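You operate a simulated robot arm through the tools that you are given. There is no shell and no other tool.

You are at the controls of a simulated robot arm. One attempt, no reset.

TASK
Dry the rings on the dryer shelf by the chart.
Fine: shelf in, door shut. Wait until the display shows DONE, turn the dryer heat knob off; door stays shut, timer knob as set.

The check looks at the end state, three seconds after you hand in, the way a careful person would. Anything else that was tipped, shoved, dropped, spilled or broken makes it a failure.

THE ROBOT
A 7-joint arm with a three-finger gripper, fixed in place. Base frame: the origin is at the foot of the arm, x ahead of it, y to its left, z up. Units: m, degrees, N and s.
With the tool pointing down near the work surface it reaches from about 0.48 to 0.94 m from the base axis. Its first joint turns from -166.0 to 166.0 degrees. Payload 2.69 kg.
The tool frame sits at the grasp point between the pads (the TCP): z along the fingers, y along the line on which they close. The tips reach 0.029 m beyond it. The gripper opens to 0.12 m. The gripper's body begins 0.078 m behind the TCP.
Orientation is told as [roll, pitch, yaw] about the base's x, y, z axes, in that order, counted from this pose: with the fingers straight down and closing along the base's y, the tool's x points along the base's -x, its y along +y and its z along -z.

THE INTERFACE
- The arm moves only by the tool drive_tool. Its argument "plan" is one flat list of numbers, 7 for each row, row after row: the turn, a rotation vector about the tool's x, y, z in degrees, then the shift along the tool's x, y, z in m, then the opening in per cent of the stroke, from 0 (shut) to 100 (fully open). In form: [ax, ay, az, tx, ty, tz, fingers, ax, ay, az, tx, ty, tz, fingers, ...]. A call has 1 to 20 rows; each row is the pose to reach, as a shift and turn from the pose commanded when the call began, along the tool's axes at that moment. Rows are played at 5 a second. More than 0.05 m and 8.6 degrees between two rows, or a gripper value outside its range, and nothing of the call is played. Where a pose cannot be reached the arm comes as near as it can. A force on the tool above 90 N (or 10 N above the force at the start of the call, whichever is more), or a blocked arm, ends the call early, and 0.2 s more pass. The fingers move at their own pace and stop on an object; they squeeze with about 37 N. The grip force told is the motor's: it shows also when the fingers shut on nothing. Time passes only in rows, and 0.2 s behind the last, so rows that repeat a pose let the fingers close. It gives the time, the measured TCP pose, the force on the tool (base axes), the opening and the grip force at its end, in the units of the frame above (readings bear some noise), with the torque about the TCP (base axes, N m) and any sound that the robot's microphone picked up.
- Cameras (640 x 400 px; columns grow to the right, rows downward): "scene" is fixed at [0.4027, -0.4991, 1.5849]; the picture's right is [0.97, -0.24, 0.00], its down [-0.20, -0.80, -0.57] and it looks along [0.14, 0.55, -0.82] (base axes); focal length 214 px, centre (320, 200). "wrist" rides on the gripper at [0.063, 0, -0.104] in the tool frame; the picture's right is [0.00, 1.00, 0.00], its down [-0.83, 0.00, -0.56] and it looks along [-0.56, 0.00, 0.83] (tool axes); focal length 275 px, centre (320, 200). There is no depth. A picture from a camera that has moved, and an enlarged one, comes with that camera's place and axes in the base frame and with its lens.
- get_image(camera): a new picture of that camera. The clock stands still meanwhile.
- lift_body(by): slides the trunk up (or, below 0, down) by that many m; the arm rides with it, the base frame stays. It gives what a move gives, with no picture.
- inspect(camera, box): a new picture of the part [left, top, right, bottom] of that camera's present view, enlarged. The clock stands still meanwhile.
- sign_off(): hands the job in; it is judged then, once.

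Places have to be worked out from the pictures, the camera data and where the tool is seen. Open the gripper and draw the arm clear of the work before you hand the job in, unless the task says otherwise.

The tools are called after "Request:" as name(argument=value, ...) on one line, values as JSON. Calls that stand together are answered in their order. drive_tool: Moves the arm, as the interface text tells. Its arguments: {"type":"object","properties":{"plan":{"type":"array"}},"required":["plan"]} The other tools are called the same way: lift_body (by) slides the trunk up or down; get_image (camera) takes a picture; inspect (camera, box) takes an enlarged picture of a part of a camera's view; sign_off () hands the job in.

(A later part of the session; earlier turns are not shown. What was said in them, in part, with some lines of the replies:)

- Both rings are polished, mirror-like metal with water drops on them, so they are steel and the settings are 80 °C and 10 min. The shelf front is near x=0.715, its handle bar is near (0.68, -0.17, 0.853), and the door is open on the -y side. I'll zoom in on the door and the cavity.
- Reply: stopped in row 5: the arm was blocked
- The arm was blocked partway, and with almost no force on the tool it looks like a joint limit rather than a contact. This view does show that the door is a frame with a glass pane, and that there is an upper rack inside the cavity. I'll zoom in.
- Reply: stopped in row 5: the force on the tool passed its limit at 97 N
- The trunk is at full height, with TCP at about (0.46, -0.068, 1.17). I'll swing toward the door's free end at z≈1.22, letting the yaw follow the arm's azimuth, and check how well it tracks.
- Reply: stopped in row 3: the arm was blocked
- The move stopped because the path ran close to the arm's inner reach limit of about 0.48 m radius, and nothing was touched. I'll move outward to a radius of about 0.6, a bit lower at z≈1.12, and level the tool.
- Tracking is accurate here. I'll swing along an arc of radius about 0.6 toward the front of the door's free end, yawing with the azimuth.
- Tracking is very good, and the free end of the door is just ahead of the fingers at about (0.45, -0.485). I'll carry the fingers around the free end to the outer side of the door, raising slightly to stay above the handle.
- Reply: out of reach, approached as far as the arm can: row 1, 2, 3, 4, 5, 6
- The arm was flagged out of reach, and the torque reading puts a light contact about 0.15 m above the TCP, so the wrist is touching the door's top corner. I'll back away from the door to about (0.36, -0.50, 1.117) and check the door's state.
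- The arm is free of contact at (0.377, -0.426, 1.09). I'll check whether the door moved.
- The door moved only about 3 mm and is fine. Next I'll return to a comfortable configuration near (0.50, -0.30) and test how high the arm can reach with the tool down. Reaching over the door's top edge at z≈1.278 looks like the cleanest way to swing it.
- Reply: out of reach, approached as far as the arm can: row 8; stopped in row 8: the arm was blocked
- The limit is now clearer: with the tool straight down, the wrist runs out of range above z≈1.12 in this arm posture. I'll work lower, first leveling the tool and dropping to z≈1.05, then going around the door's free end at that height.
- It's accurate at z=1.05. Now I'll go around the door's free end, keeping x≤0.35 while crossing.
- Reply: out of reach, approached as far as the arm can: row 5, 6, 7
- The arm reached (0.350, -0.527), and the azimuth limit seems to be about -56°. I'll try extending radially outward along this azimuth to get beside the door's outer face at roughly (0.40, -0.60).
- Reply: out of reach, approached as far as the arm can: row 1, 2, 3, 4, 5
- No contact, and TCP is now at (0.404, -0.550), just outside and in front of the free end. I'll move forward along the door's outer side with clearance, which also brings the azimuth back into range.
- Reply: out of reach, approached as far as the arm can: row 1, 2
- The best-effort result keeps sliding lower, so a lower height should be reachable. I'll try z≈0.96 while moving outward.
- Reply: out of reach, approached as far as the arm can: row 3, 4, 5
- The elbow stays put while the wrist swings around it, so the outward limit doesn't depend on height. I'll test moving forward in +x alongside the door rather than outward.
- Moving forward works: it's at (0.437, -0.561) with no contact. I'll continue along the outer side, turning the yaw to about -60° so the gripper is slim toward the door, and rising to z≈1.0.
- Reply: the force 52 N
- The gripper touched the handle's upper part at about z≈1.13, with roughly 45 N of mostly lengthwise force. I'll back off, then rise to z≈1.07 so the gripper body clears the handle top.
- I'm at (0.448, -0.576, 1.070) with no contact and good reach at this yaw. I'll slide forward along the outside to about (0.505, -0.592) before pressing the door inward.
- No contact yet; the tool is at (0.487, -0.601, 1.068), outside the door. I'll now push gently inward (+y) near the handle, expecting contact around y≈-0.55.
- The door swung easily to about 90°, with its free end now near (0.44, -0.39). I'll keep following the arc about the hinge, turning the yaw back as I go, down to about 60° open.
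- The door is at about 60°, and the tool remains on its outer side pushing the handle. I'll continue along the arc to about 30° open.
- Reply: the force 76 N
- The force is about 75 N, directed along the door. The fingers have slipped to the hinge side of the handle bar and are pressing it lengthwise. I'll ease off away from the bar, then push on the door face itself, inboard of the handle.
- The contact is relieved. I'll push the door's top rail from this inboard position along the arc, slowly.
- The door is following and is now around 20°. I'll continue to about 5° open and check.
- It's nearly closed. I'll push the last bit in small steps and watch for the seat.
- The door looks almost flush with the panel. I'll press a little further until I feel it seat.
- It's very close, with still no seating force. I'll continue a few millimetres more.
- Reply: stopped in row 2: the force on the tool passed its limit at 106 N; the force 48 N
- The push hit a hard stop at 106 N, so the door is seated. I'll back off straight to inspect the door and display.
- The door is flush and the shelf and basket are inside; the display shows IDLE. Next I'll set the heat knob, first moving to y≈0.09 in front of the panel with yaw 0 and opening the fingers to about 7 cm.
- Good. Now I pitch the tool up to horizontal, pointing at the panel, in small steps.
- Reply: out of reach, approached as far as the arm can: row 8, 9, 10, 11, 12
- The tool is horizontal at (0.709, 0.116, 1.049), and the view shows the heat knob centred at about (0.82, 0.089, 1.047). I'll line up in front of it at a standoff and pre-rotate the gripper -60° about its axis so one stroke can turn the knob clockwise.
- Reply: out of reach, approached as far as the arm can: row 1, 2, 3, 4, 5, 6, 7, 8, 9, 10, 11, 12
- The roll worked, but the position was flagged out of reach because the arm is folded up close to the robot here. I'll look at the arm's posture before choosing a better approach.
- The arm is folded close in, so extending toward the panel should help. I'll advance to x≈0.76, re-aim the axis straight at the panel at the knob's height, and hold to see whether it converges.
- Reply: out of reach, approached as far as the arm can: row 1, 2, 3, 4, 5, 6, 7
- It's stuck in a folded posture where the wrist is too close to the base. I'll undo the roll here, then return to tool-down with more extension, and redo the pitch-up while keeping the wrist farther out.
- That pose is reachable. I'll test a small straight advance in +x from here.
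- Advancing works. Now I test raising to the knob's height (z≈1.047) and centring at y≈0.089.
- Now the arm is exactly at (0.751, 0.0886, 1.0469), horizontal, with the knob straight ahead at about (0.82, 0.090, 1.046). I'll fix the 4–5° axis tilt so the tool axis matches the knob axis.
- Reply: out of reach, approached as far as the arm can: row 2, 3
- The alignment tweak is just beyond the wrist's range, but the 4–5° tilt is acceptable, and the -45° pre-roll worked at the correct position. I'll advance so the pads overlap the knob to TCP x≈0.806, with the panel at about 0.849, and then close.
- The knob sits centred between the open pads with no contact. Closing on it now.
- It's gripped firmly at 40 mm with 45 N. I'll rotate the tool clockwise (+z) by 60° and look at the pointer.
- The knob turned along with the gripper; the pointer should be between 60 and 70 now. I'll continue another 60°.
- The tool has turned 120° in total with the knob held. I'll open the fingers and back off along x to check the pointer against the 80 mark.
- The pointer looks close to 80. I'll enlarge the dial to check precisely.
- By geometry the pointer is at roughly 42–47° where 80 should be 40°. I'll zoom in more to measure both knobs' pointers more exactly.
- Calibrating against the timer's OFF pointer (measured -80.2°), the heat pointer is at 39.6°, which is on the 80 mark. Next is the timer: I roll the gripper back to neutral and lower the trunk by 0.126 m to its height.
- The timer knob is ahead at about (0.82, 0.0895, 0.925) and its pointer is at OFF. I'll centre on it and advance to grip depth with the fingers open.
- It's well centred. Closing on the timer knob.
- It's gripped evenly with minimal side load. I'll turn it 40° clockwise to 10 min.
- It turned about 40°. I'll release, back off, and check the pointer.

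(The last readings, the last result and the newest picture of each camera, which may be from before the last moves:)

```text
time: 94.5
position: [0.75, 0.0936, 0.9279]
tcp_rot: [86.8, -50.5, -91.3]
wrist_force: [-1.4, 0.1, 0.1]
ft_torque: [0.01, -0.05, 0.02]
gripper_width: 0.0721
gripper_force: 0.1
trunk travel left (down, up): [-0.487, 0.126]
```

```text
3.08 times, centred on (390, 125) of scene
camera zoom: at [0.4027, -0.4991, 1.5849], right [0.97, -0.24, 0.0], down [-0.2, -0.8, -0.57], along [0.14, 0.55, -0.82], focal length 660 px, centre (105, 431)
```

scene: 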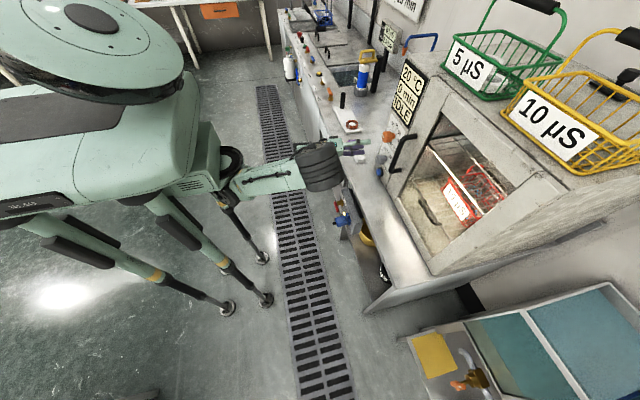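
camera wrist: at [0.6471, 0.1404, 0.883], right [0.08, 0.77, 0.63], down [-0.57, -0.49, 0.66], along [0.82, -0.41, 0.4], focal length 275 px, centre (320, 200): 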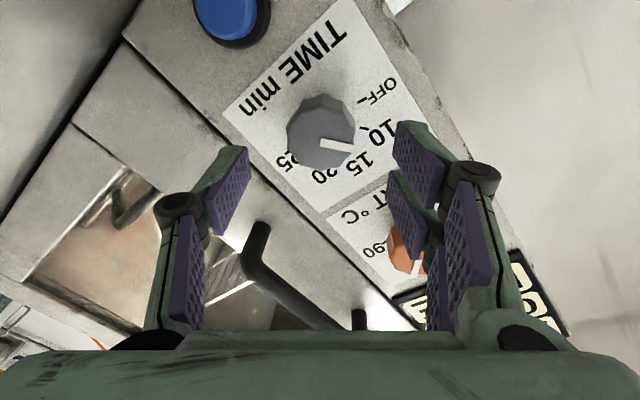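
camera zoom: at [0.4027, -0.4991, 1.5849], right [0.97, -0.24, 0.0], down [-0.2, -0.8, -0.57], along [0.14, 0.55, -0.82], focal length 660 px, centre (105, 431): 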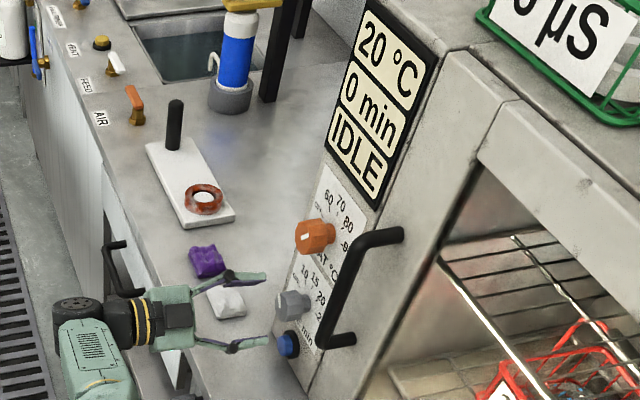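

I'll measure the timer pointer angle from an enlarged view.

Request:
inspect(camera="wrist", box=[270, 80, 380, 190])

Request:
inspect(camera="wrist", box=[150, 0, 310, 100])

Request:
inspect(camera="scene", box=[370, 125, 420, 190])

```text
3.64 times, centred on (325, 135) of wrist
camera zoom: at [0.6471, 0.1404, 0.883], right [0.08, 0.77, 0.63], down [-0.57, -0.49, 0.66], along [0.82, -0.41, 0.4], focal length 1001 px, centre (302, 436)
```

zoom: 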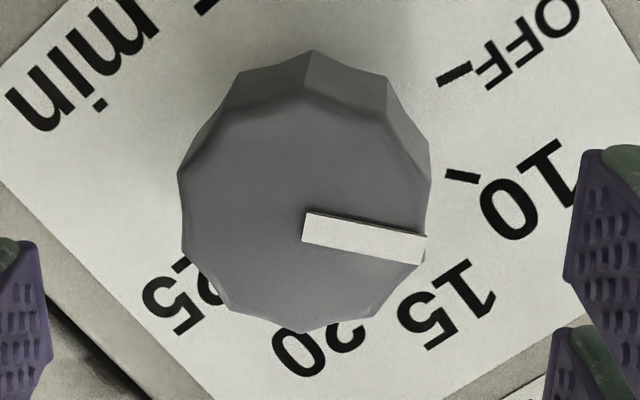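

```text
4.00 times, centred on (230, 50) of wrist
camera zoom: at [0.6471, 0.1404, 0.883], right [0.08, 0.77, 0.63], down [-0.57, -0.49, 0.66], along [0.82, -0.41, 0.4], focal length 1101 px, centre (680, 800)
```

zoom: 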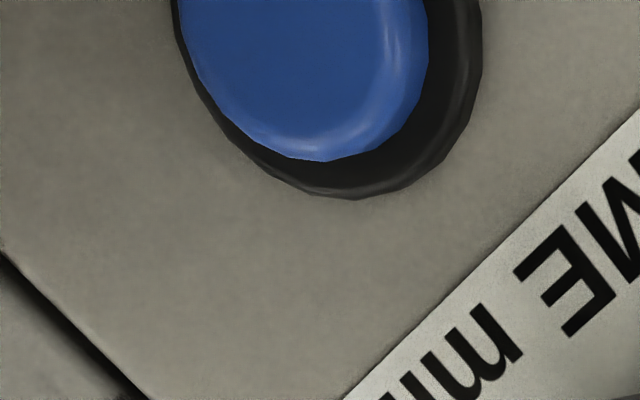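

```text
6.15 times, centred on (395, 158) of scene
camera zoom: at [0.4027, -0.4991, 1.5849], right [0.97, -0.24, 0.0], down [-0.2, -0.8, -0.57], along [0.14, 0.55, -0.82], focal length 1320 px, centre (-142, 462)
```

zoom: 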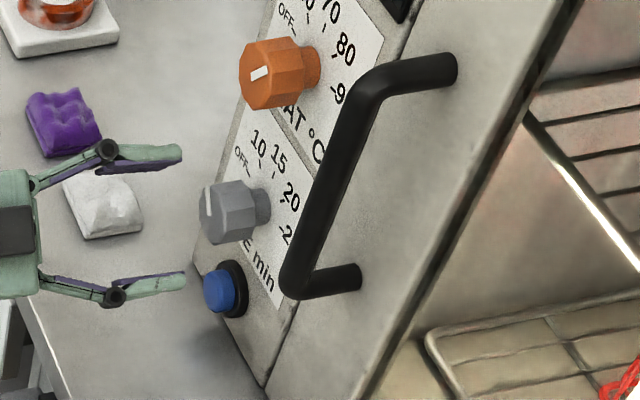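

The timer pointer reads about -41°, which is on the 10 mark. The display still shows IDLE, so the blue button below at about (0.834, 0.0896, 0.837) should be START. I'll close the fingers, roll back to neutral, and then pitch the tool down 30° so the gripper stays clear of the counter while pressing.

Request:
drive_tool(plan=[0, 0, -6.7, 0, 0, -0.005, 60, 0, 0, -13.4, 0, 0, -0.01, 30, 0, 0, -20, 0, 0, -0.015, 0, 0, 0, -26.7, 0, 0, -0.02, 0, 0, 0, -33.4, 0, 0, -0.02, 0, 0, 0, -40, 0, 0, -0.02, 0, 0, 0, -40, 0, 0, -0.02, 0])

Request:
get_image(camera="wrist")

```text
time: 96.1
position: [0.7289, 0.0955, 0.9274]
tcp_rot: [-17.3, -87.8, 13.4]
wrist_force: [0.3, -0.4, -0.8]
ft_torque: [0.0, 0.03, 0.0]
gripper_width: 0.0002
gripper_force: 25.1
trunk travel left (down, up): [-0.487, 0.126]
```

```text
taken
camera wrist: at [0.6248, 0.1016, 0.8692], right [0.07, 1.0, -0.02], down [-0.52, 0.05, 0.85], along [0.85, -0.05, 0.52], focal length 275 px, centre (320, 200)
```

wrist: 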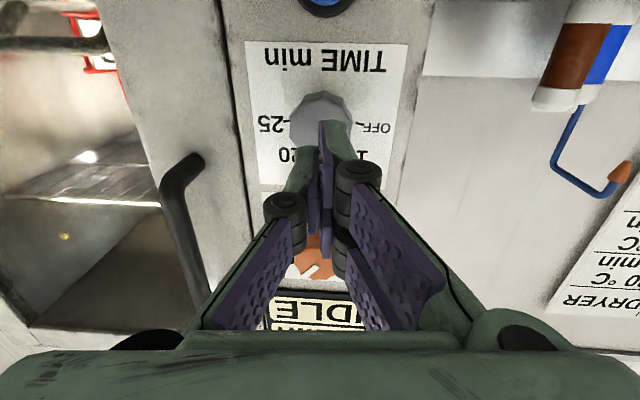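

All clear. Now I'll pitch 30° down and move to the pre-press spot, about 2 cm in front of the blue button.

Request:
drive_tool(plan=[-0.77, 6, -0.24, 0.0148, -0.0003, 0.0089, 0, -1.54, 12, -0.48, 0.0296, -0.0006, 0.0179, 0, -2.31, 18, -0.72, 0.0444, -0.001, 0.0268, 0, -3.1, 24, -0.96, 0.0592, -0.0013, 0.0358, 0, -3.85, 29.9, -1.2, 0.074, -0.0016, 0.0447, 0, -3.85, 29.9, -1.2, 0.074, -0.0016, 0.0447, 0])

Request:
get_image(camera="wrist")

Request:
inspect(camera="scene", box=[330, 80, 450, 200])

```text
time: 97.5
position: [0.7713, 0.0876, 0.8541]
tcp_rot: [-1.2, -57.7, 1.1]
wrist_force: [0.0, 0.3, -0.9]
ft_torque: [-0.01, -0.03, -0.02]
gripper_width: 0.0001
gripper_force: 28.5
trunk travel left (down, up): [-0.487, 0.126]
```

```text
taken
camera wrist: at [0.6505, 0.0881, 0.8553], right [-0.01, 1.0, -0.01], down [-0.03, 0.01, 1.0], along [1.0, 0.01, 0.03], focal length 275 px, centre (320, 200)
```

wrist: 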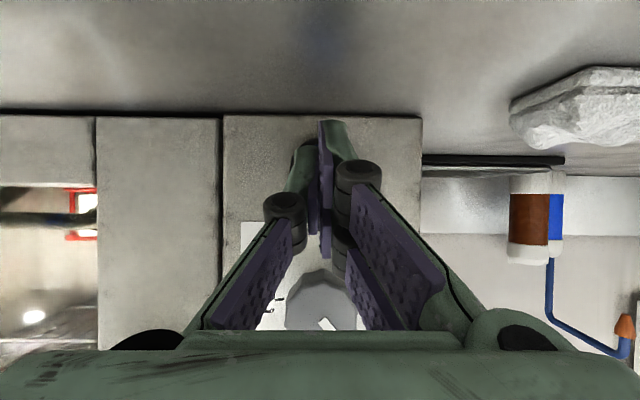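

```text
3.33 times, centred on (390, 140) of scene
camera zoom: at [0.4027, -0.4991, 1.5849], right [0.97, -0.24, 0.0], down [-0.2, -0.8, -0.57], along [0.14, 0.55, -0.82], focal length 715 px, centre (87, 400)
```

zoom: 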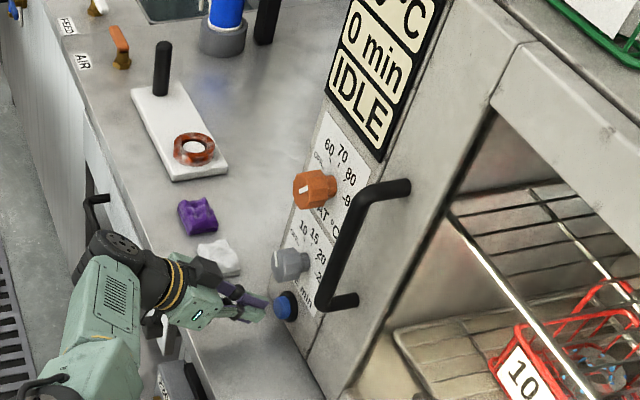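

The closed fingertips are just in front of the button, at about (0.796, 0.088, 0.839). I'll press forward slowly along x.

Request:
drive_tool(plan=[0, 0, 0, -0.0053, 0.001, 0.0085, 0, 0, 0, 0, -0.0107, 0.0015, 0.0169, 0, 0, 0, 0, -0.015, 0.0015, 0.0237, 0, 0, 0, 0, -0.0182, 0.0015, 0.0287, 0, 0, 0, 0, -0.0208, 0.0015, 0.033, 0])

Request:
inspect(camera="scene", box=[330, 60, 450, 200])

```text
time: 98.7
position: [0.805, 0.0904, 0.8552]
tcp_rot: [-1.2, -57.9, 1.4]
wrist_force: [-60.1, -8.8, 9.7]
ft_torque: [0.08, -0.21, -0.23]
gripper_width: 0.0
gripper_force: 28.4
trunk travel left (down, up): [-0.487, 0.126]
heard: click
```

```text
2.86 times, centred on (390, 130) of scene
camera zoom: at [0.4027, -0.4991, 1.5849], right [0.97, -0.24, 0.0], down [-0.2, -0.8, -0.57], along [0.14, 0.55, -0.82], focal length 613 px, centre (120, 400)
```

zoom: 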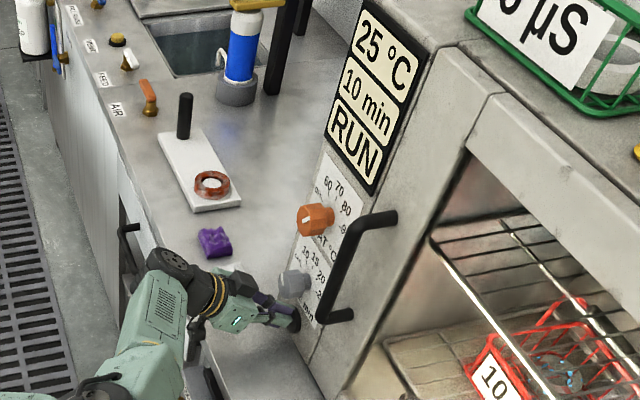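

A click was heard, and the display shows 25 °C / 10 min / RUN, so the timer was accepted as 10 min. I'll release the button by backing straight off.

Request:
drive_tool(plan=[0, 0, 0, 0.0107, 0, -0.0169, 0, 0, 0, 0, 0.0214, 0, -0.0338, 0, 0, 0, 0, 0.032, 0, -0.0507, 0, 0, 0, 0, 0.032, 0, -0.0507, 0])

Request:
inspect(camera="scene", box=[330, 60, 450, 200])

```text
time: 99.7
position: [0.7508, 0.091, 0.8517]
tcp_rot: [-1.1, -57.9, 1.1]
wrist_force: [0.2, 0.5, -0.1]
ft_torque: [-0.01, -0.01, 0.0]
gripper_width: 0.0001
gripper_force: 28.4
trunk travel left (down, up): [-0.487, 0.126]
```

```text
2.86 times, centred on (390, 130) of scene
camera zoom: at [0.4027, -0.4991, 1.5849], right [0.97, -0.24, 0.0], down [-0.2, -0.8, -0.57], along [0.14, 0.55, -0.82], focal length 613 px, centre (120, 400)
```

zoom: 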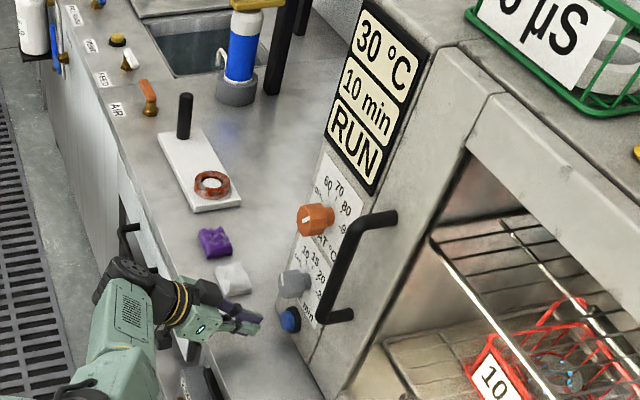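

It's heating (30 °C, RUN). While it runs I'll return to the heat-knob standoff pose, raising the trunk first and then levelling the tool with the fingers open.

Request:
lift_body(by=0.126)

Request:
drive_tool(plan=[0.77, -6, 0.24, -0.0118, -0.0004, -0.0074, 0, 1.54, -12, 0.48, -0.0236, -0.0008, -0.0148, 0, 2.31, -18, 0.72, -0.0353, -0.0012, -0.0221, 30, 3.1, -24, 0.96, -0.0471, -0.0016, -0.0295, 60, 3.85, -29.9, 1.2, -0.0589, -0.002, -0.0369, 60, 3.85, -29.9, 1.2, -0.0589, -0.002, -0.0369, 60, 3.85, -29.9, 1.2, -0.0589, -0.002, -0.0369, 60])

Request:
get_image(camera="wrist")

Request:
inspect(camera="scene", box=[330, 60, 450, 200])

```text
time: 101.3
position: [0.7498, 0.0897, 0.9777]
tcp_rot: [-1.2, -57.9, 1.1]
wrist_force: [1.2, 0.2, -0.4]
ft_torque: [-0.02, 0.03, 0.0]
gripper_width: 0.0
gripper_force: 28.6
trunk travel left (down, up): [-0.613, 0.0]
```

```text
time: 102.9
position: [0.7489, 0.0895, 1.0466]
tcp_rot: [-15.5, -87.7, 11.4]
wrist_force: [0.4, 0.1, 0.2]
ft_torque: [0.01, -0.01, 0.0]
gripper_width: 0.0721
gripper_force: 0.0
trunk travel left (down, up): [-0.613, 0.0]
```

```text
taken
camera wrist: at [0.6448, 0.0961, 0.9875], right [0.07, 1.0, -0.01], down [-0.52, 0.05, 0.85], along [0.85, -0.05, 0.52], focal length 275 px, centre (320, 200)
```

wrist: 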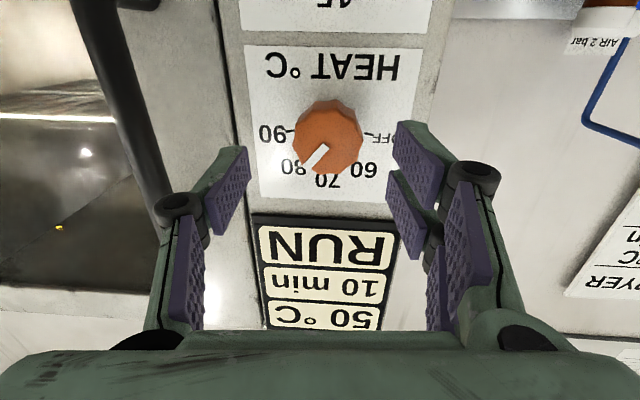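

```text
2.86 times, centred on (390, 130) of scene
camera zoom: at [0.4027, -0.4991, 1.5849], right [0.97, -0.24, 0.0], down [-0.2, -0.8, -0.57], along [0.14, 0.55, -0.82], focal length 613 px, centre (120, 400)
```

zoom: 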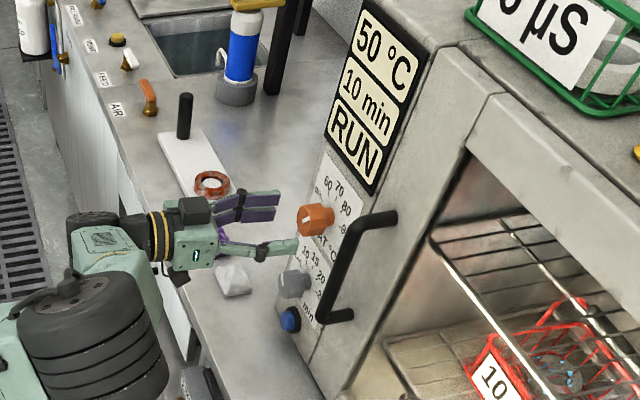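

It's at 50 °C and rising, and the pointer reads 80 cleanly in this view. I'll pre-roll the gripper +75°, ready to turn the knob back, and wait.

Request:
drive_tool(plan=[0, 0, 7.5, 0, 0, 0, 60, 0, 0, 15, 0, 0, 0, 60, 0, 0, 22.5, 0, 0, 0, 60, 0, 0, 30, 0, 0, 0, 60, 0, 0, 37.5, 0, 0, 0, 60, 0, 0, 45, 0, 0, 0, 60, 0, 0, 52.5, 0, 0, 0, 60, 0, 0, 60, 0, 0, 0, 60, 0, 0, 67.5, 0, 0, 0, 60, 0, 0, 75, 0, 0, 0, 60, 0, 0, 75, 0, 0, 0, 60, 0, 0, 75, 0, 0, 0, 60, 0, 0, 75, 0, 0, 0, 60, 0, 0, 75, 0, 0, 0, 60, 0, 0, 75, 0, 0, 0, 60, 0, 0, 75, 0, 0, 0, 60, 0, 0, 75, 0, 0, 0, 60, 0, 0, 75, 0, 0, 0, 60])

Request:
inspect(camera="scene", box=[330, 60, 450, 200])

```text
time: 106.7
position: [0.7511, 0.0897, 1.0467]
tcp_rot: [87.8, -15.6, -93.3]
wrist_force: [0.4, -0.3, 0.4]
ft_torque: [-0.02, 0.01, 0.0]
gripper_width: 0.0721
gripper_force: 0.1
trunk travel left (down, up): [-0.613, 0.0]
```

```text
2.86 times, centred on (390, 130) of scene
camera zoom: at [0.4027, -0.4991, 1.5849], right [0.97, -0.24, 0.0], down [-0.2, -0.8, -0.57], along [0.14, 0.55, -0.82], focal length 613 px, centre (120, 400)
```

zoom: 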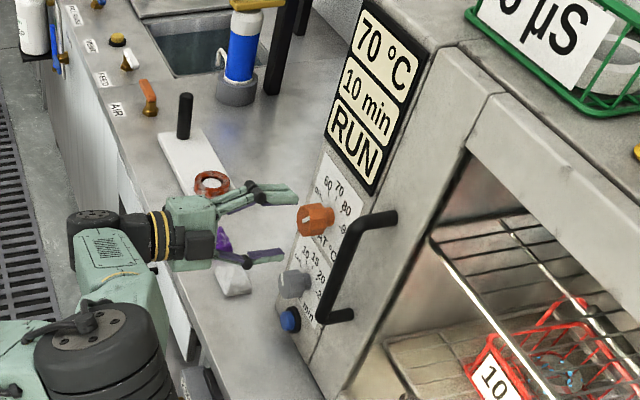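

It's at 70 °C and still RUN. I'll keep waiting with hold rows.

Request:
drive_tool(plan=[0, 0, 0, 0, 0, 0, 60, 0, 0, 0, 0, 0, 0, 60, 0, 0, 0, 0, 0, 0, 60, 0, 0, 0, 0, 0, 0, 60, 0, 0, 0, 0, 0, 0, 60, 0, 0, 0, 0, 0, 0, 60, 0, 0, 0, 0, 0, 0, 60, 0, 0, 0, 0, 0, 0, 60, 0, 0, 0, 0, 0, 0, 60, 0, 0, 0, 0, 0, 0, 60, 0, 0, 0, 0, 0, 0, 60, 0, 0, 0, 0, 0, 0, 60, 0, 0, 0, 0, 0, 0, 60, 0, 0, 0, 0, 0, 0, 60, 0, 0, 0, 0, 0, 0, 60, 0, 0, 0, 0, 0, 0, 60, 0, 0, 0, 0, 0, 0, 60, 0, 0, 0, 0, 0, 0, 60, 0, 0, 0, 0, 0, 0, 60, 0, 0, 0, 0, 0, 0, 60])

Request:
inspect(camera="scene", box=[330, 60, 450, 200])

```text
time: 110.9
position: [0.7502, 0.0883, 1.046]
tcp_rot: [87.7, -15.7, -93.3]
wrist_force: [0.9, 0.4, -0.1]
ft_torque: [0.04, 0.02, 0.01]
gripper_width: 0.0721
gripper_force: 0.1
trunk travel left (down, up): [-0.613, 0.0]
```

```text
2.86 times, centred on (390, 130) of scene
camera zoom: at [0.4027, -0.4991, 1.5849], right [0.97, -0.24, 0.0], down [-0.2, -0.8, -0.57], along [0.14, 0.55, -0.82], focal length 613 px, centre (120, 400)
```

zoom: 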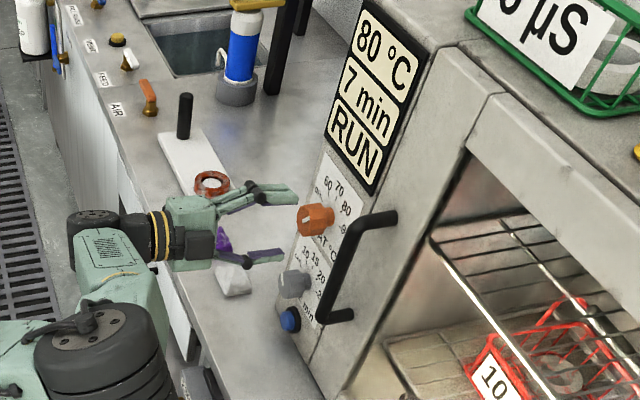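

It's at 80 °C, counting down with 7 min left. I'll keep waiting.

Request:
drive_tool(plan=[0, 0, 0, 0, 0, 0, 60, 0, 0, 0, 0, 0, 0, 60, 0, 0, 0, 0, 0, 0, 60, 0, 0, 0, 0, 0, 0, 60, 0, 0, 0, 0, 0, 0, 60, 0, 0, 0, 0, 0, 0, 60, 0, 0, 0, 0, 0, 0, 60, 0, 0, 0, 0, 0, 0, 60, 0, 0, 0, 0, 0, 0, 60, 0, 0, 0, 0, 0, 0, 60, 0, 0, 0, 0, 0, 0, 60, 0, 0, 0, 0, 0, 0, 60, 0, 0, 0, 0, 0, 0, 60, 0, 0, 0, 0, 0, 0, 60, 0, 0, 0, 0, 0, 0, 60, 0, 0, 0, 0, 0, 0, 60, 0, 0, 0, 0, 0, 0, 60, 0, 0, 0, 0, 0, 0, 60, 0, 0, 0, 0, 0, 0, 60, 0, 0, 0, 0, 0, 0, 60])

Request:
inspect(camera="scene", box=[330, 60, 450, 200])

```text
time: 115.1
position: [0.7508, 0.0904, 1.0463]
tcp_rot: [87.9, -15.7, -93.3]
wrist_force: [-0.2, -1.1, -0.1]
ft_torque: [0.01, -0.02, 0.03]
gripper_width: 0.0719
gripper_force: 0.1
trunk travel left (down, up): [-0.613, 0.0]
```

```text
2.86 times, centred on (390, 130) of scene
camera zoom: at [0.4027, -0.4991, 1.5849], right [0.97, -0.24, 0.0], down [-0.2, -0.8, -0.57], along [0.14, 0.55, -0.82], focal length 613 px, centre (120, 400)
```

zoom: 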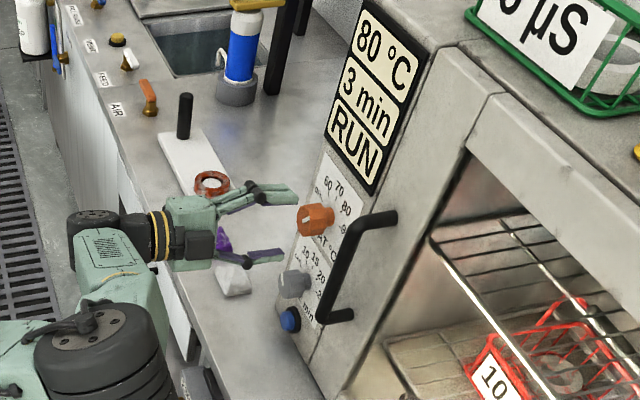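

3 min left at 80 °C. Another hold.

Request:
drive_tool(plan=[0, 0, 0, 0, 0, 0, 60, 0, 0, 0, 0, 0, 0, 60, 0, 0, 0, 0, 0, 0, 60, 0, 0, 0, 0, 0, 0, 60, 0, 0, 0, 0, 0, 0, 60, 0, 0, 0, 0, 0, 0, 60, 0, 0, 0, 0, 0, 0, 60, 0, 0, 0, 0, 0, 0, 60, 0, 0, 0, 0, 0, 0, 60, 0, 0, 0, 0, 0, 0, 60, 0, 0, 0, 0, 0, 0, 60, 0, 0, 0, 0, 0, 0, 60, 0, 0, 0, 0, 0, 0, 60, 0, 0, 0, 0, 0, 0, 60, 0, 0, 0, 0, 0, 0, 60, 0, 0, 0, 0, 0, 0, 60, 0, 0, 0, 0, 0, 0, 60, 0, 0, 0, 0, 0, 0, 60, 0, 0, 0, 0, 0, 0, 60, 0, 0, 0, 0, 0, 0, 60])

Request:
inspect(camera="scene", box=[330, 60, 450, 200])

```text
time: 119.3
position: [0.7507, 0.0902, 1.0468]
tcp_rot: [87.8, -15.6, -93.4]
wrist_force: [-1.0, 0.6, 0.6]
ft_torque: [0.0, -0.04, 0.01]
gripper_width: 0.072
gripper_force: 0.1
trunk travel left (down, up): [-0.613, 0.0]
```

```text
2.86 times, centred on (390, 130) of scene
camera zoom: at [0.4027, -0.4991, 1.5849], right [0.97, -0.24, 0.0], down [-0.2, -0.8, -0.57], along [0.14, 0.55, -0.82], focal length 613 px, centre (120, 400)
```

zoom: 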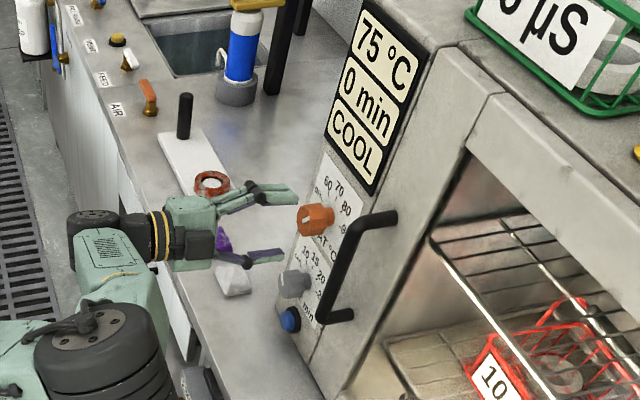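

The cycle moved on to COOL at 75 °C. I must wait for DONE before touching the heat knob, so I hold.

Request:
drive_tool(plan=[0, 0, 0, 0, 0, 0, 60, 0, 0, 0, 0, 0, 0, 60, 0, 0, 0, 0, 0, 0, 60, 0, 0, 0, 0, 0, 0, 60, 0, 0, 0, 0, 0, 0, 60, 0, 0, 0, 0, 0, 0, 60, 0, 0, 0, 0, 0, 0, 60, 0, 0, 0, 0, 0, 0, 60, 0, 0, 0, 0, 0, 0, 60, 0, 0, 0, 0, 0, 0, 60, 0, 0, 0, 0, 0, 0, 60, 0, 0, 0, 0, 0, 0, 60, 0, 0, 0, 0, 0, 0, 60, 0, 0, 0, 0, 0, 0, 60, 0, 0, 0, 0, 0, 0, 60, 0, 0, 0, 0, 0, 0, 60, 0, 0, 0, 0, 0, 0, 60, 0, 0, 0, 0, 0, 0, 60, 0, 0, 0, 0, 0, 0, 60, 0, 0, 0, 0, 0, 0, 60])

Request:
inspect(camera="scene", box=[330, 60, 450, 200])

```text
time: 123.5
position: [0.7505, 0.0906, 1.0463]
tcp_rot: [87.8, -15.6, -93.3]
wrist_force: [-0.3, -0.3, 0.3]
ft_torque: [0.02, 0.0, 0.01]
gripper_width: 0.0719
gripper_force: 0.0
trunk travel left (down, up): [-0.613, 0.0]
```

```text
2.86 times, centred on (390, 130) of scene
camera zoom: at [0.4027, -0.4991, 1.5849], right [0.97, -0.24, 0.0], down [-0.2, -0.8, -0.57], along [0.14, 0.55, -0.82], focal length 613 px, centre (120, 400)
```

zoom: 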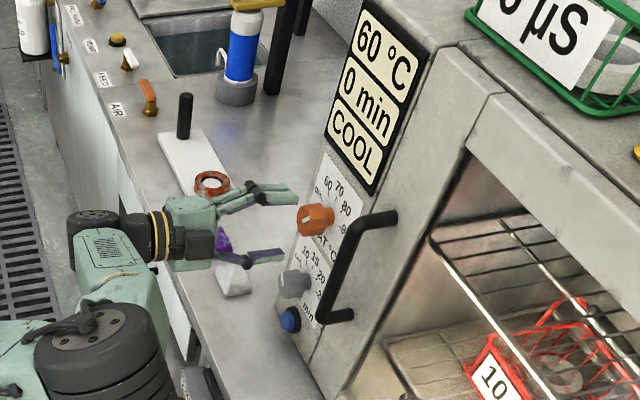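

Cooling, now at 60 °C. I continue holding.

Request:
drive_tool(plan=[0, 0, 0, 0, 0, 0, 60, 0, 0, 0, 0, 0, 0, 60, 0, 0, 0, 0, 0, 0, 60, 0, 0, 0, 0, 0, 0, 60, 0, 0, 0, 0, 0, 0, 60, 0, 0, 0, 0, 0, 0, 60, 0, 0, 0, 0, 0, 0, 60, 0, 0, 0, 0, 0, 0, 60, 0, 0, 0, 0, 0, 0, 60, 0, 0, 0, 0, 0, 0, 60, 0, 0, 0, 0, 0, 0, 60, 0, 0, 0, 0, 0, 0, 60, 0, 0, 0, 0, 0, 0, 60, 0, 0, 0, 0, 0, 0, 60, 0, 0, 0, 0, 0, 0, 60, 0, 0, 0, 0, 0, 0, 60, 0, 0, 0, 0, 0, 0, 60, 0, 0, 0, 0, 0, 0, 60, 0, 0, 0, 0, 0, 0, 60, 0, 0, 0, 0, 0, 0, 60])

Request:
inspect(camera="scene", box=[330, 60, 450, 200])

```text
time: 127.7
position: [0.75, 0.0892, 1.046]
tcp_rot: [87.7, -15.5, -93.3]
wrist_force: [-0.7, 0.4, -0.2]
ft_torque: [0.03, -0.01, 0.01]
gripper_width: 0.0719
gripper_force: 0.1
trunk travel left (down, up): [-0.613, 0.0]
```

```text
2.86 times, centred on (390, 130) of scene
camera zoom: at [0.4027, -0.4991, 1.5849], right [0.97, -0.24, 0.0], down [-0.2, -0.8, -0.57], along [0.14, 0.55, -0.82], focal length 613 px, centre (120, 400)
```

zoom: 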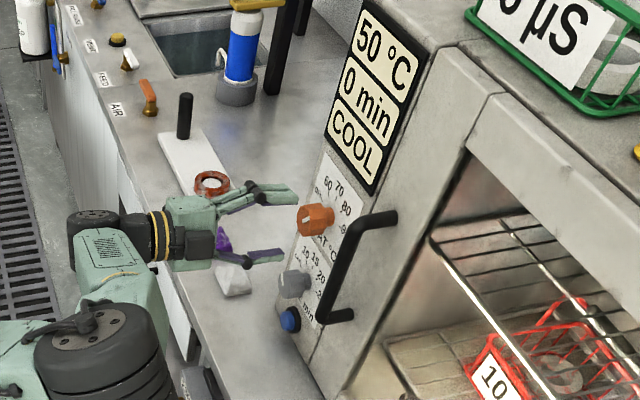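

50 °C and still COOL. I continue holding.

Request:
drive_tool(plan=[0, 0, 0, 0, 0, 0, 60, 0, 0, 0, 0, 0, 0, 60, 0, 0, 0, 0, 0, 0, 60, 0, 0, 0, 0, 0, 0, 60, 0, 0, 0, 0, 0, 0, 60, 0, 0, 0, 0, 0, 0, 60, 0, 0, 0, 0, 0, 0, 60, 0, 0, 0, 0, 0, 0, 60, 0, 0, 0, 0, 0, 0, 60, 0, 0, 0, 0, 0, 0, 60, 0, 0, 0, 0, 0, 0, 60, 0, 0, 0, 0, 0, 0, 60, 0, 0, 0, 0, 0, 0, 60, 0, 0, 0, 0, 0, 0, 60, 0, 0, 0, 0, 0, 0, 60, 0, 0, 0, 0, 0, 0, 60, 0, 0, 0, 0, 0, 0, 60, 0, 0, 0, 0, 0, 0, 60, 0, 0, 0, 0, 0, 0, 60, 0, 0, 0, 0, 0, 0, 60])

Request:
inspect(camera="scene", box=[330, 60, 450, 200])

```text
time: 131.9
position: [0.7509, 0.0906, 1.0454]
tcp_rot: [87.8, -15.6, -93.3]
wrist_force: [-0.1, 0.3, 0.1]
ft_torque: [-0.02, -0.02, -0.02]
gripper_width: 0.0718
gripper_force: 0.0
trunk travel left (down, up): [-0.613, 0.0]
```

```text
2.86 times, centred on (390, 130) of scene
camera zoom: at [0.4027, -0.4991, 1.5849], right [0.97, -0.24, 0.0], down [-0.2, -0.8, -0.57], along [0.14, 0.55, -0.82], focal length 613 px, centre (120, 400)
```

zoom: 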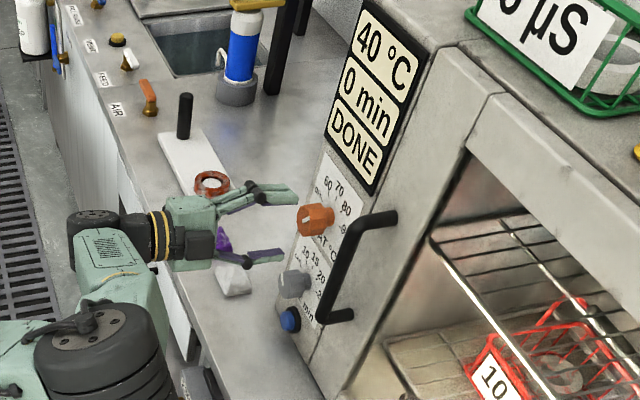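

The display shows DONE (40 °C). I'll advance onto the heat knob again and grip it.

Request:
drive_tool(plan=[0, 0, 0, 0.0012, 0.0006, 0.0185, 60, 0, 0, 0, 0.0024, 0.0013, 0.037, 60, 0, 0, 0, 0.0036, 0.0019, 0.0555, 60, 0, 0, 0, 0.0036, 0.0019, 0.0555, 60])

Request:
get_image(camera="wrist")

```text
time: 132.9
position: [0.8058, 0.0896, 1.0465]
tcp_rot: [87.9, -15.7, -93.3]
wrist_force: [-0.1, -0.1, -0.1]
ft_torque: [-0.03, 0.03, 0.0]
gripper_width: 0.0721
gripper_force: 0.1
trunk travel left (down, up): [-0.613, 0.0]
```

```text
taken
camera wrist: at [0.7067, 0.1576, 1.0327], right [0.05, 0.27, 0.96], down [-0.6, -0.76, 0.25], along [0.8, -0.59, 0.12], focal length 275 px, centre (320, 200)
```

wrist: 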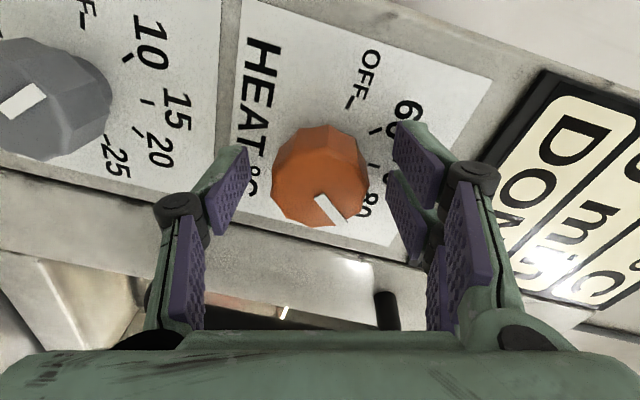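

It's centred on the knob with no contact. I'll close, then rotate counter-clockwise 60° first.

Request:
drive_tool(plan=[0, 0, 0, 0, 0, 0, 30, 0, 0, 0, 0, 0, 0, 0, 0, 0, 0, 0, 0, 0, 0, 0, 0, 0, 0, 0, 0, 0, 0, 0, 0, 0, 0, 0, 0])

Request:
drive_tool(plan=[0, 0, -7.5, 0, 0, 0, 0, 0, 0, -15, 0, 0, 0, 0, 0, 0, -22.5, 0, 0, 0, 0, 0, 0, -30, 0, 0, 0, 0, 0, 0, -37.5, 0, 0, 0, 0, 0, 0, -45, 0, 0, 0, 0, 0, 0, -52.5, 0, 0, 0, 0, 0, 0, -60, 0, 0, 0, 0, 0, 0, -60, 0, 0, 0, 0])

Request:
get_image(camera="wrist")

```text
time: 134.1
position: [0.8059, 0.0887, 1.0464]
tcp_rot: [87.9, -15.5, -93.3]
wrist_force: [2.6, -0.2, 1.6]
ft_torque: [0.05, -1.18, 0.42]
gripper_width: 0.0411
gripper_force: 44.9
trunk travel left (down, up): [-0.613, 0.0]
```

```text
time: 136.1
position: [0.806, 0.0897, 1.0461]
tcp_rot: [82.3, -75.7, -86.2]
wrist_force: [9.4, 3.1, 15.2]
ft_torque: [-0.01, -0.66, 1.19]
gripper_width: 0.0415
gripper_force: 44.8
trunk travel left (down, up): [-0.613, 0.0]
```

```text
taken
camera wrist: at [0.702, 0.1135, 0.9896], right [0.07, 0.97, 0.24], down [-0.54, -0.17, 0.82], along [0.84, -0.19, 0.51], focal length 275 px, centre (320, 200)
```

wrist: 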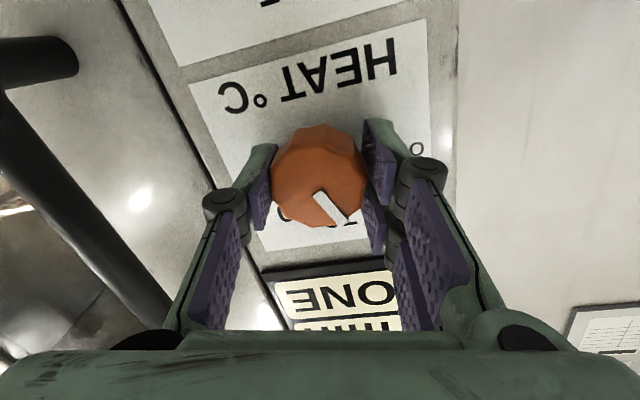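

The knob follows the gripper. I'll continue another 60° counter-clockwise to OFF.

Request:
drive_tool(plan=[0, 0, -7.5, 0, 0, 0, 0, 0, 0, -15, 0, 0, 0, 0, 0, 0, -22.5, 0, 0, 0, 0, 0, 0, -30, 0, 0, 0, 0, 0, 0, -37.5, 0, 0, 0, 0, 0, 0, -45, 0, 0, 0, 0, 0, 0, -52.5, 0, 0, 0, 0, 0, 0, -60, 0, 0, 0, 0, 0, 0, -60, 0, 0, 0, 0])

Request:
get_image(camera="wrist")

Request:
inspect(camera="scene", box=[330, 60, 450, 200])

```text
time: 138.1
position: [0.805, 0.0918, 1.0477]
tcp_rot: [-87.3, -44.2, 84.4]
wrist_force: [8.7, 18.2, 13.4]
ft_torque: [0.52, -0.42, 1.09]
gripper_width: 0.0404
gripper_force: 45.3
trunk travel left (down, up): [-0.613, 0.0]
```

```text
taken
camera wrist: at [0.6977, 0.0542, 1.0066], right [0.02, 0.69, -0.72], down [-0.5, 0.63, 0.6], along [0.87, 0.35, 0.36], focal length 275 px, centre (320, 200)
```

wrist: 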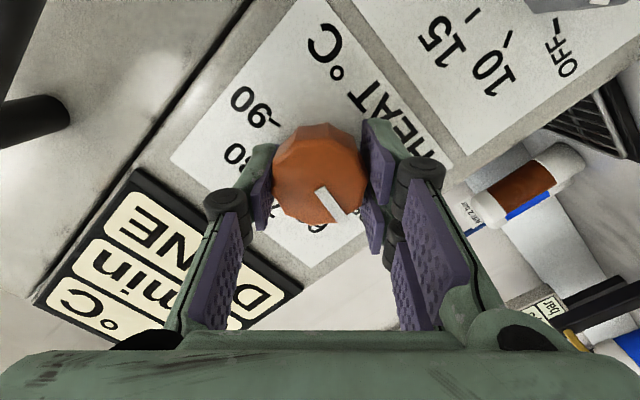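

```text
2.86 times, centred on (390, 130) of scene
camera zoom: at [0.4027, -0.4991, 1.5849], right [0.97, -0.24, 0.0], down [-0.2, -0.8, -0.57], along [0.14, 0.55, -0.82], focal length 613 px, centre (120, 400)
```

zoom: 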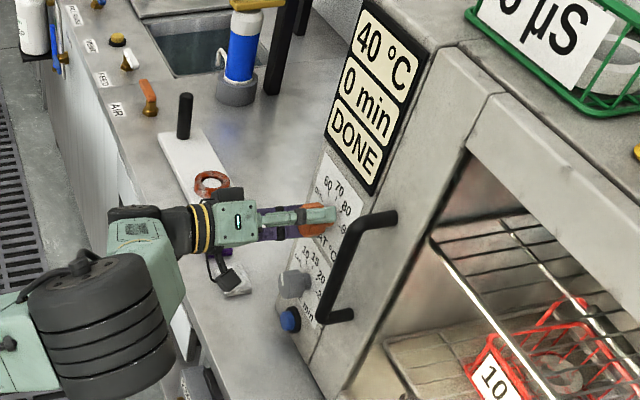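

The display still shows DONE, and the pointer should be at OFF. I'll release, back off straight, and verify.

Request:
drive_tool(plan=[0, 0, 0, 0, 0, 0, 40, 0, 0, 0, 0, 0, 0, 60, 0, 0, 0, 0, 0, 0, 60, 0, 0, 0, 0, 0, -0.02, 60, 0, 0, 0, 0, 0, -0.04, 60, 0, 0, 0, 0, 0, -0.055, 60, 0, 0, 0, 0, 0, -0.055, 60])

Request:
get_image(camera="wrist")

Request:
inspect(camera="wrist", box=[270, 80, 380, 200])

Request:
inspect(camera="scene", box=[360, 60, 430, 190])

```text
time: 139.7
position: [0.7491, 0.0925, 1.0468]
tcp_rot: [-87.0, -44.4, 84.0]
wrist_force: [-0.1, 0.2, -0.5]
ft_torque: [-0.01, -0.05, 0.02]
gripper_width: 0.0721
gripper_force: 0.1
trunk travel left (down, up): [-0.613, 0.0]
```

```text
taken
camera wrist: at [0.6425, 0.0551, 1.0072], right [0.02, 0.7, -0.72], down [-0.49, 0.63, 0.6], along [0.87, 0.34, 0.36], focal length 275 px, centre (320, 200)
```

wrist: 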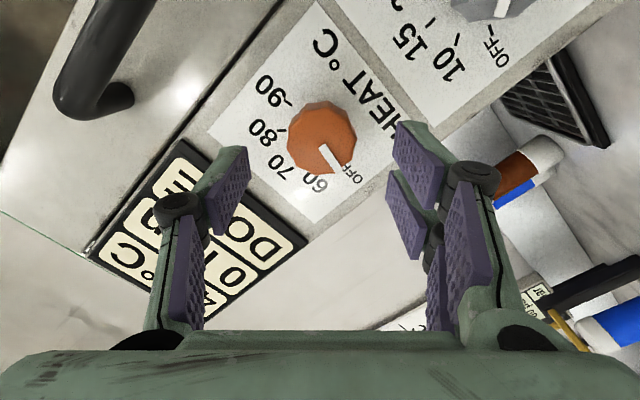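

```text
3.33 times, centred on (325, 140) of wrist
camera zoom: at [0.6425, 0.0551, 1.0072], right [0.02, 0.7, -0.72], down [-0.49, 0.63, 0.6], along [0.87, 0.34, 0.36], focal length 918 px, centre (303, 400)
```

zoom: 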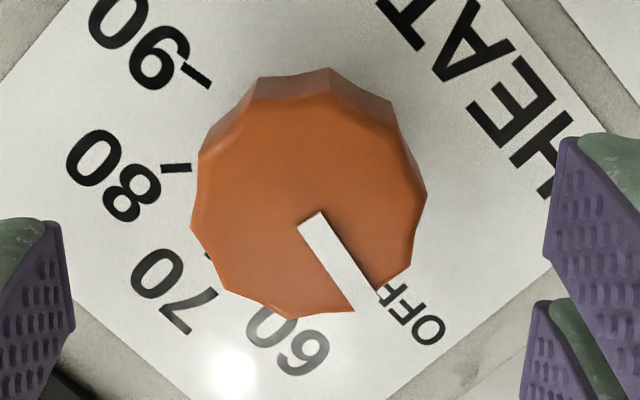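

```text
3.08 times, centred on (395, 125) of scene
camera zoom: at [0.4027, -0.4991, 1.5849], right [0.97, -0.24, 0.0], down [-0.2, -0.8, -0.57], along [0.14, 0.55, -0.82], focal length 660 px, centre (89, 431)
```

zoom: 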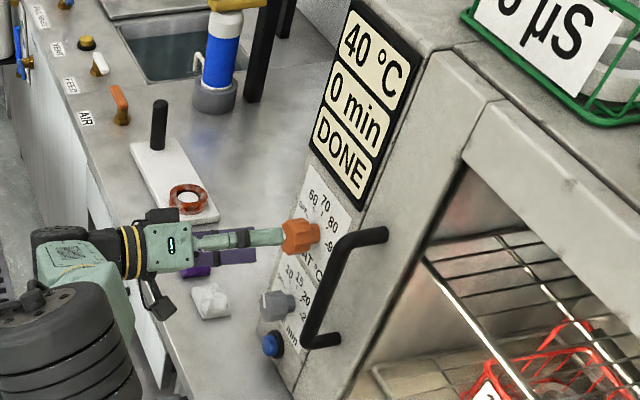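

The heat pointer measures about -80.7°, which is OFF, and the display reads DONE with the timer still at 10. I'll roll the gripper back to neutral and withdraw from the panel.

Request:
drive_tool(plan=[0, 0, 7.5, 0, 0, -0.005, 60, 0, 0, 15, 0, 0, -0.01, 60, 0, 0, 22.5, 0, 0, -0.015, 60, 0, 0, 30, 0, 0, -0.02, 60, 0, 0, 37.5, 0, 0, -0.02, 60, 0, 0, 45, 0, 0, -0.02, 60, 0, 0, 45, 0, 0, -0.02, 60])

Request:
get_image(camera="wrist")

```text
time: 141.3
position: [0.7313, 0.0944, 1.0481]
tcp_rot: [-12.8, -87.8, 8.8]
wrist_force: [-0.5, -0.8, 0.8]
ft_torque: [0.01, -0.01, 0.01]
gripper_width: 0.0719
gripper_force: 0.1
trunk travel left (down, up): [-0.613, 0.0]
```

```text
taken
camera wrist: at [0.6259, 0.1016, 0.9897], right [0.07, 1.0, -0.01], down [-0.52, 0.05, 0.85], along [0.85, -0.05, 0.52], focal length 275 px, centre (320, 200)
```

wrist: 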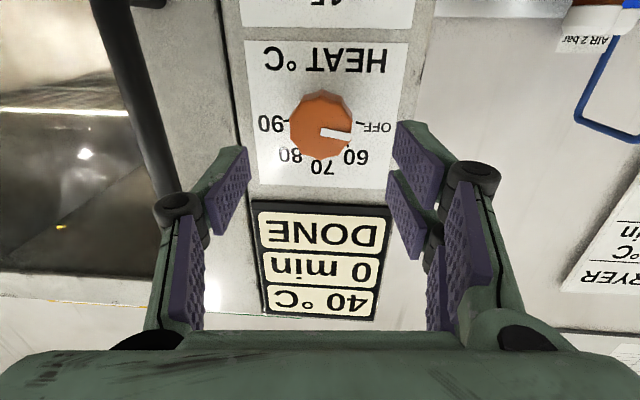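

The heat knob is at OFF and the display reads DONE at 40 °C. I'll draw the arm back and down to a neutral tool-down pose away from the dryer.

Request:
drive_tool(plan=[0, 4, 0, 0.002, -0.001, -0.025, 60, 0, 12, 0, 0.006, -0.002, -0.045, 60, 0, 20, 0, 0.01, -0.003, -0.065, 60, 0, 28, 0, 0.014, -0.004, -0.08, 60, 0, 36, 0, 0.018, -0.005, -0.095, 60, 0, 44, 0, 0.022, -0.006, -0.105, 60, 0, 52, 0, 0.027, -0.007, -0.115, 60, 0, 60, 0, 0.032, -0.008, -0.125, 60, 0, 68, 0, 0.037, -0.009, -0.135, 60, 0, 76, 0, 0.042, -0.01, -0.145, 60, 0, 84, 0, 0.0465, -0.01, -0.1477, 60, 0, 84, 0, 0.0465, -0.01, -0.1477, 60])

Request:
get_image(camera="scene")

Request:
get_image(camera="wrist")

Request:
inspect(camera="scene", box=[340, 40, 600, 290])

```text
time: 143.9
position: [0.5816, 0.094, 1.0086]
tcp_rot: [-0.6, -3.8, -3.7]
wrist_force: [-0.3, -0.2, -0.2]
ft_torque: [-0.01, 0.03, 0.01]
gripper_width: 0.0721
gripper_force: 0.0
out of reach, approached as far as the arm can: row 2, 3
trunk travel left (down, up): [-0.613, 0.0]
```

```text
taken
```

scene: 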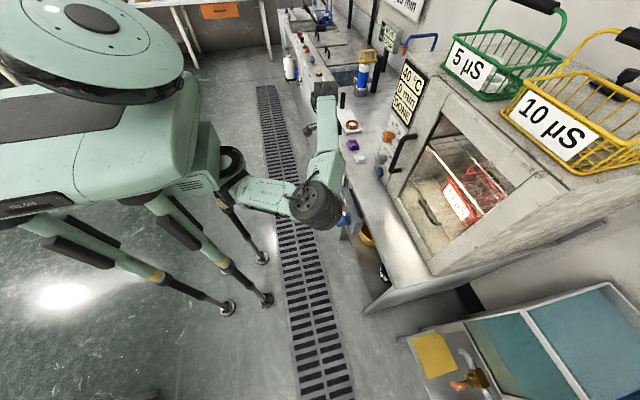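

```text
taken
camera wrist: at [0.5134, 0.1007, 1.1079], right [0.06, 1.0, -0.01], down [0.79, -0.04, 0.61], along [0.61, -0.05, -0.79], focal length 275 px, centre (320, 200)
```

wrist: 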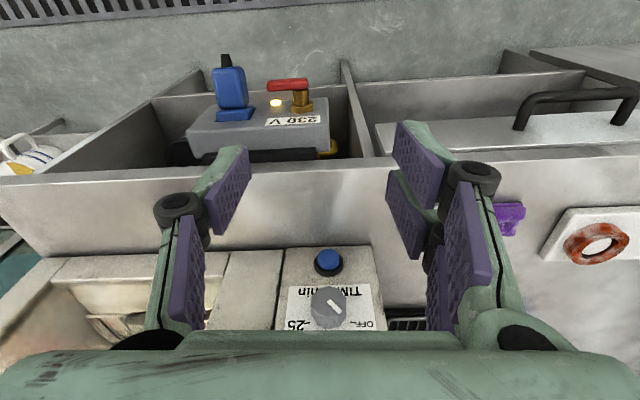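

```text
1.60 times, centred on (470, 165) of scene
camera zoom: at [0.4027, -0.4991, 1.5849], right [0.97, -0.24, 0.0], down [-0.2, -0.8, -0.57], along [0.14, 0.55, -0.82], focal length 343 px, centre (80, 256)
```

zoom: 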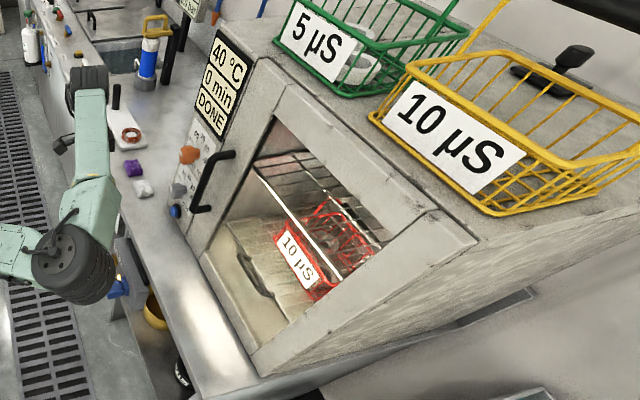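

The arm is clear and everything appears in place. Before signing off I'll take a last close look at the door seam, the knobs and display, and the basket inside.

Request:
inspect(camera="scene", box=[380, 50, 470, 200])

Request:
inspect(camera="scene", box=[400, 120, 560, 290])

Request:
inspect(camera="wrist", box=[200, 230, 430, 340])

```text
2.67 times, centred on (425, 125) of scene
camera zoom: at [0.4027, -0.4991, 1.5849], right [0.97, -0.24, 0.0], down [-0.2, -0.8, -0.57], along [0.14, 0.55, -0.82], focal length 572 px, centre (40, 400)
```

zoom: 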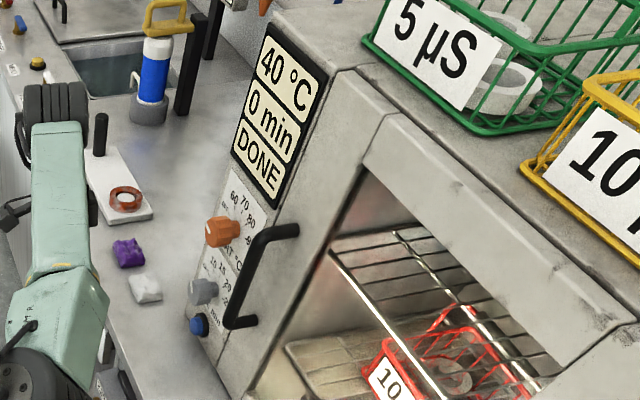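

```text
2.35 times, centred on (480, 205) of scene
camera zoom: at [0.4027, -0.4991, 1.5849], right [0.97, -0.24, 0.0], down [-0.2, -0.8, -0.57], along [0.14, 0.55, -0.82], focal length 505 px, centre (-56, 188)
```

zoom: 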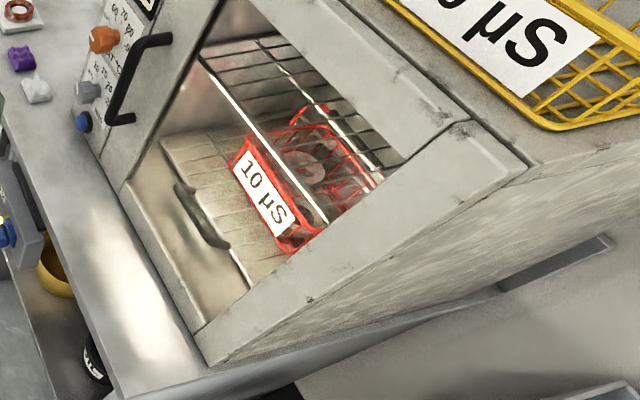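

```text
2.78 times, centred on (315, 285) of wrist
camera zoom: at [0.5134, 0.1007, 1.1079], right [0.06, 1.0, -0.01], down [0.79, -0.04, 0.61], along [0.61, -0.05, -0.79], focal length 766 px, centre (334, -36)
```

zoom: 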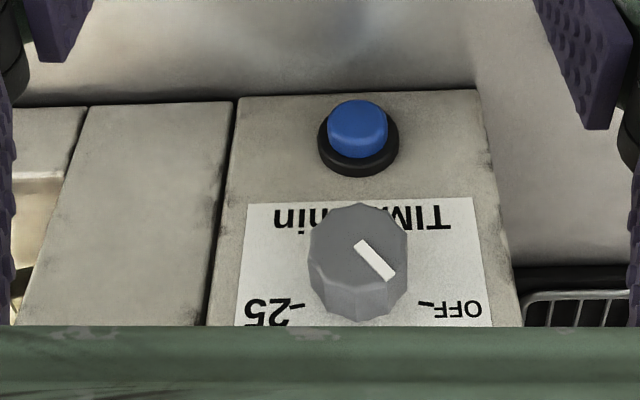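

The door seam is flush, the shelf is in, the rings no longer show drops, the timer is on 10, the heat knob is on OFF, and the display shows DONE. I'll fully open the gripper where it stands, clear of everything, and back up slightly.

Request:
drive_tool(plan=[0, 0, 0, 0, 0, -0.01, 80, 0, 0, 0, 0, 0, -0.02, 100, 0, 0, 0, 0, 0, -0.02, 100, 0, 0, 0, 0, 0, -0.02, 100])

Request:
inspect(camera="scene", box=[340, 40, 600, 290])

```text
time: 144.9
position: [0.5803, 0.0938, 1.0278]
tcp_rot: [-0.5, -3.8, -3.8]
wrist_force: [-0.5, -0.9, -0.1]
ft_torque: [0.0, 0.02, -0.01]
gripper_width: 0.12
gripper_force: 0.1
trunk travel left (down, up): [-0.613, 0.0]
```

```text
1.60 times, centred on (470, 165) of scene
camera zoom: at [0.4027, -0.4991, 1.5849], right [0.97, -0.24, 0.0], down [-0.2, -0.8, -0.57], along [0.14, 0.55, -0.82], focal length 343 px, centre (80, 256)
```

zoom: 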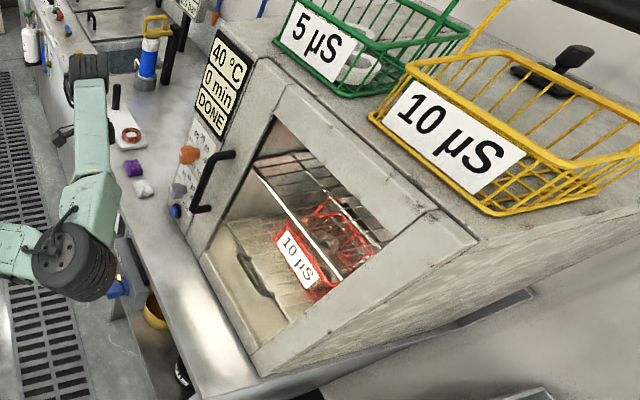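

The gripper is open, the arm is clear, the display shows DONE, the door is shut, heat is OFF and the timer is at 10. Handing the job in.

Request:
sign_off()

```text
The job is handed in.
```

I dried the rings and handed the job in; I haven't seen the check's verdict. Both rings are polished metal, so I used the chart's steel row for the dryer: 80 °C for 10 min.

State at hand-in:
- **Shelf and door:** the shelf is pushed in to its stop with the basket upright. The door is shut flush and stayed shut.
- **Cycle:** I set heat to 80 and timer to 10, then pressed the blue button to start it. It ran the full 10 min at 80 °C and cooled down. I waited until the display showed DONE.
- **Knobs:** I turned the heat knob to OFF only after DONE. The timer is still at 10.
- **Rings:** no water drops are visible on them any more.
- **Arm:** the gripper is open and clear of the dryer.

Three pushes went harder than intended. The shelf reached its stop at 97 N and the door seated at 106 N. While I was closing the door, the gripper pressed the door handle at up to about 75 N. I saw no damage, and nothing else looked moved or tipped in the last pictures.
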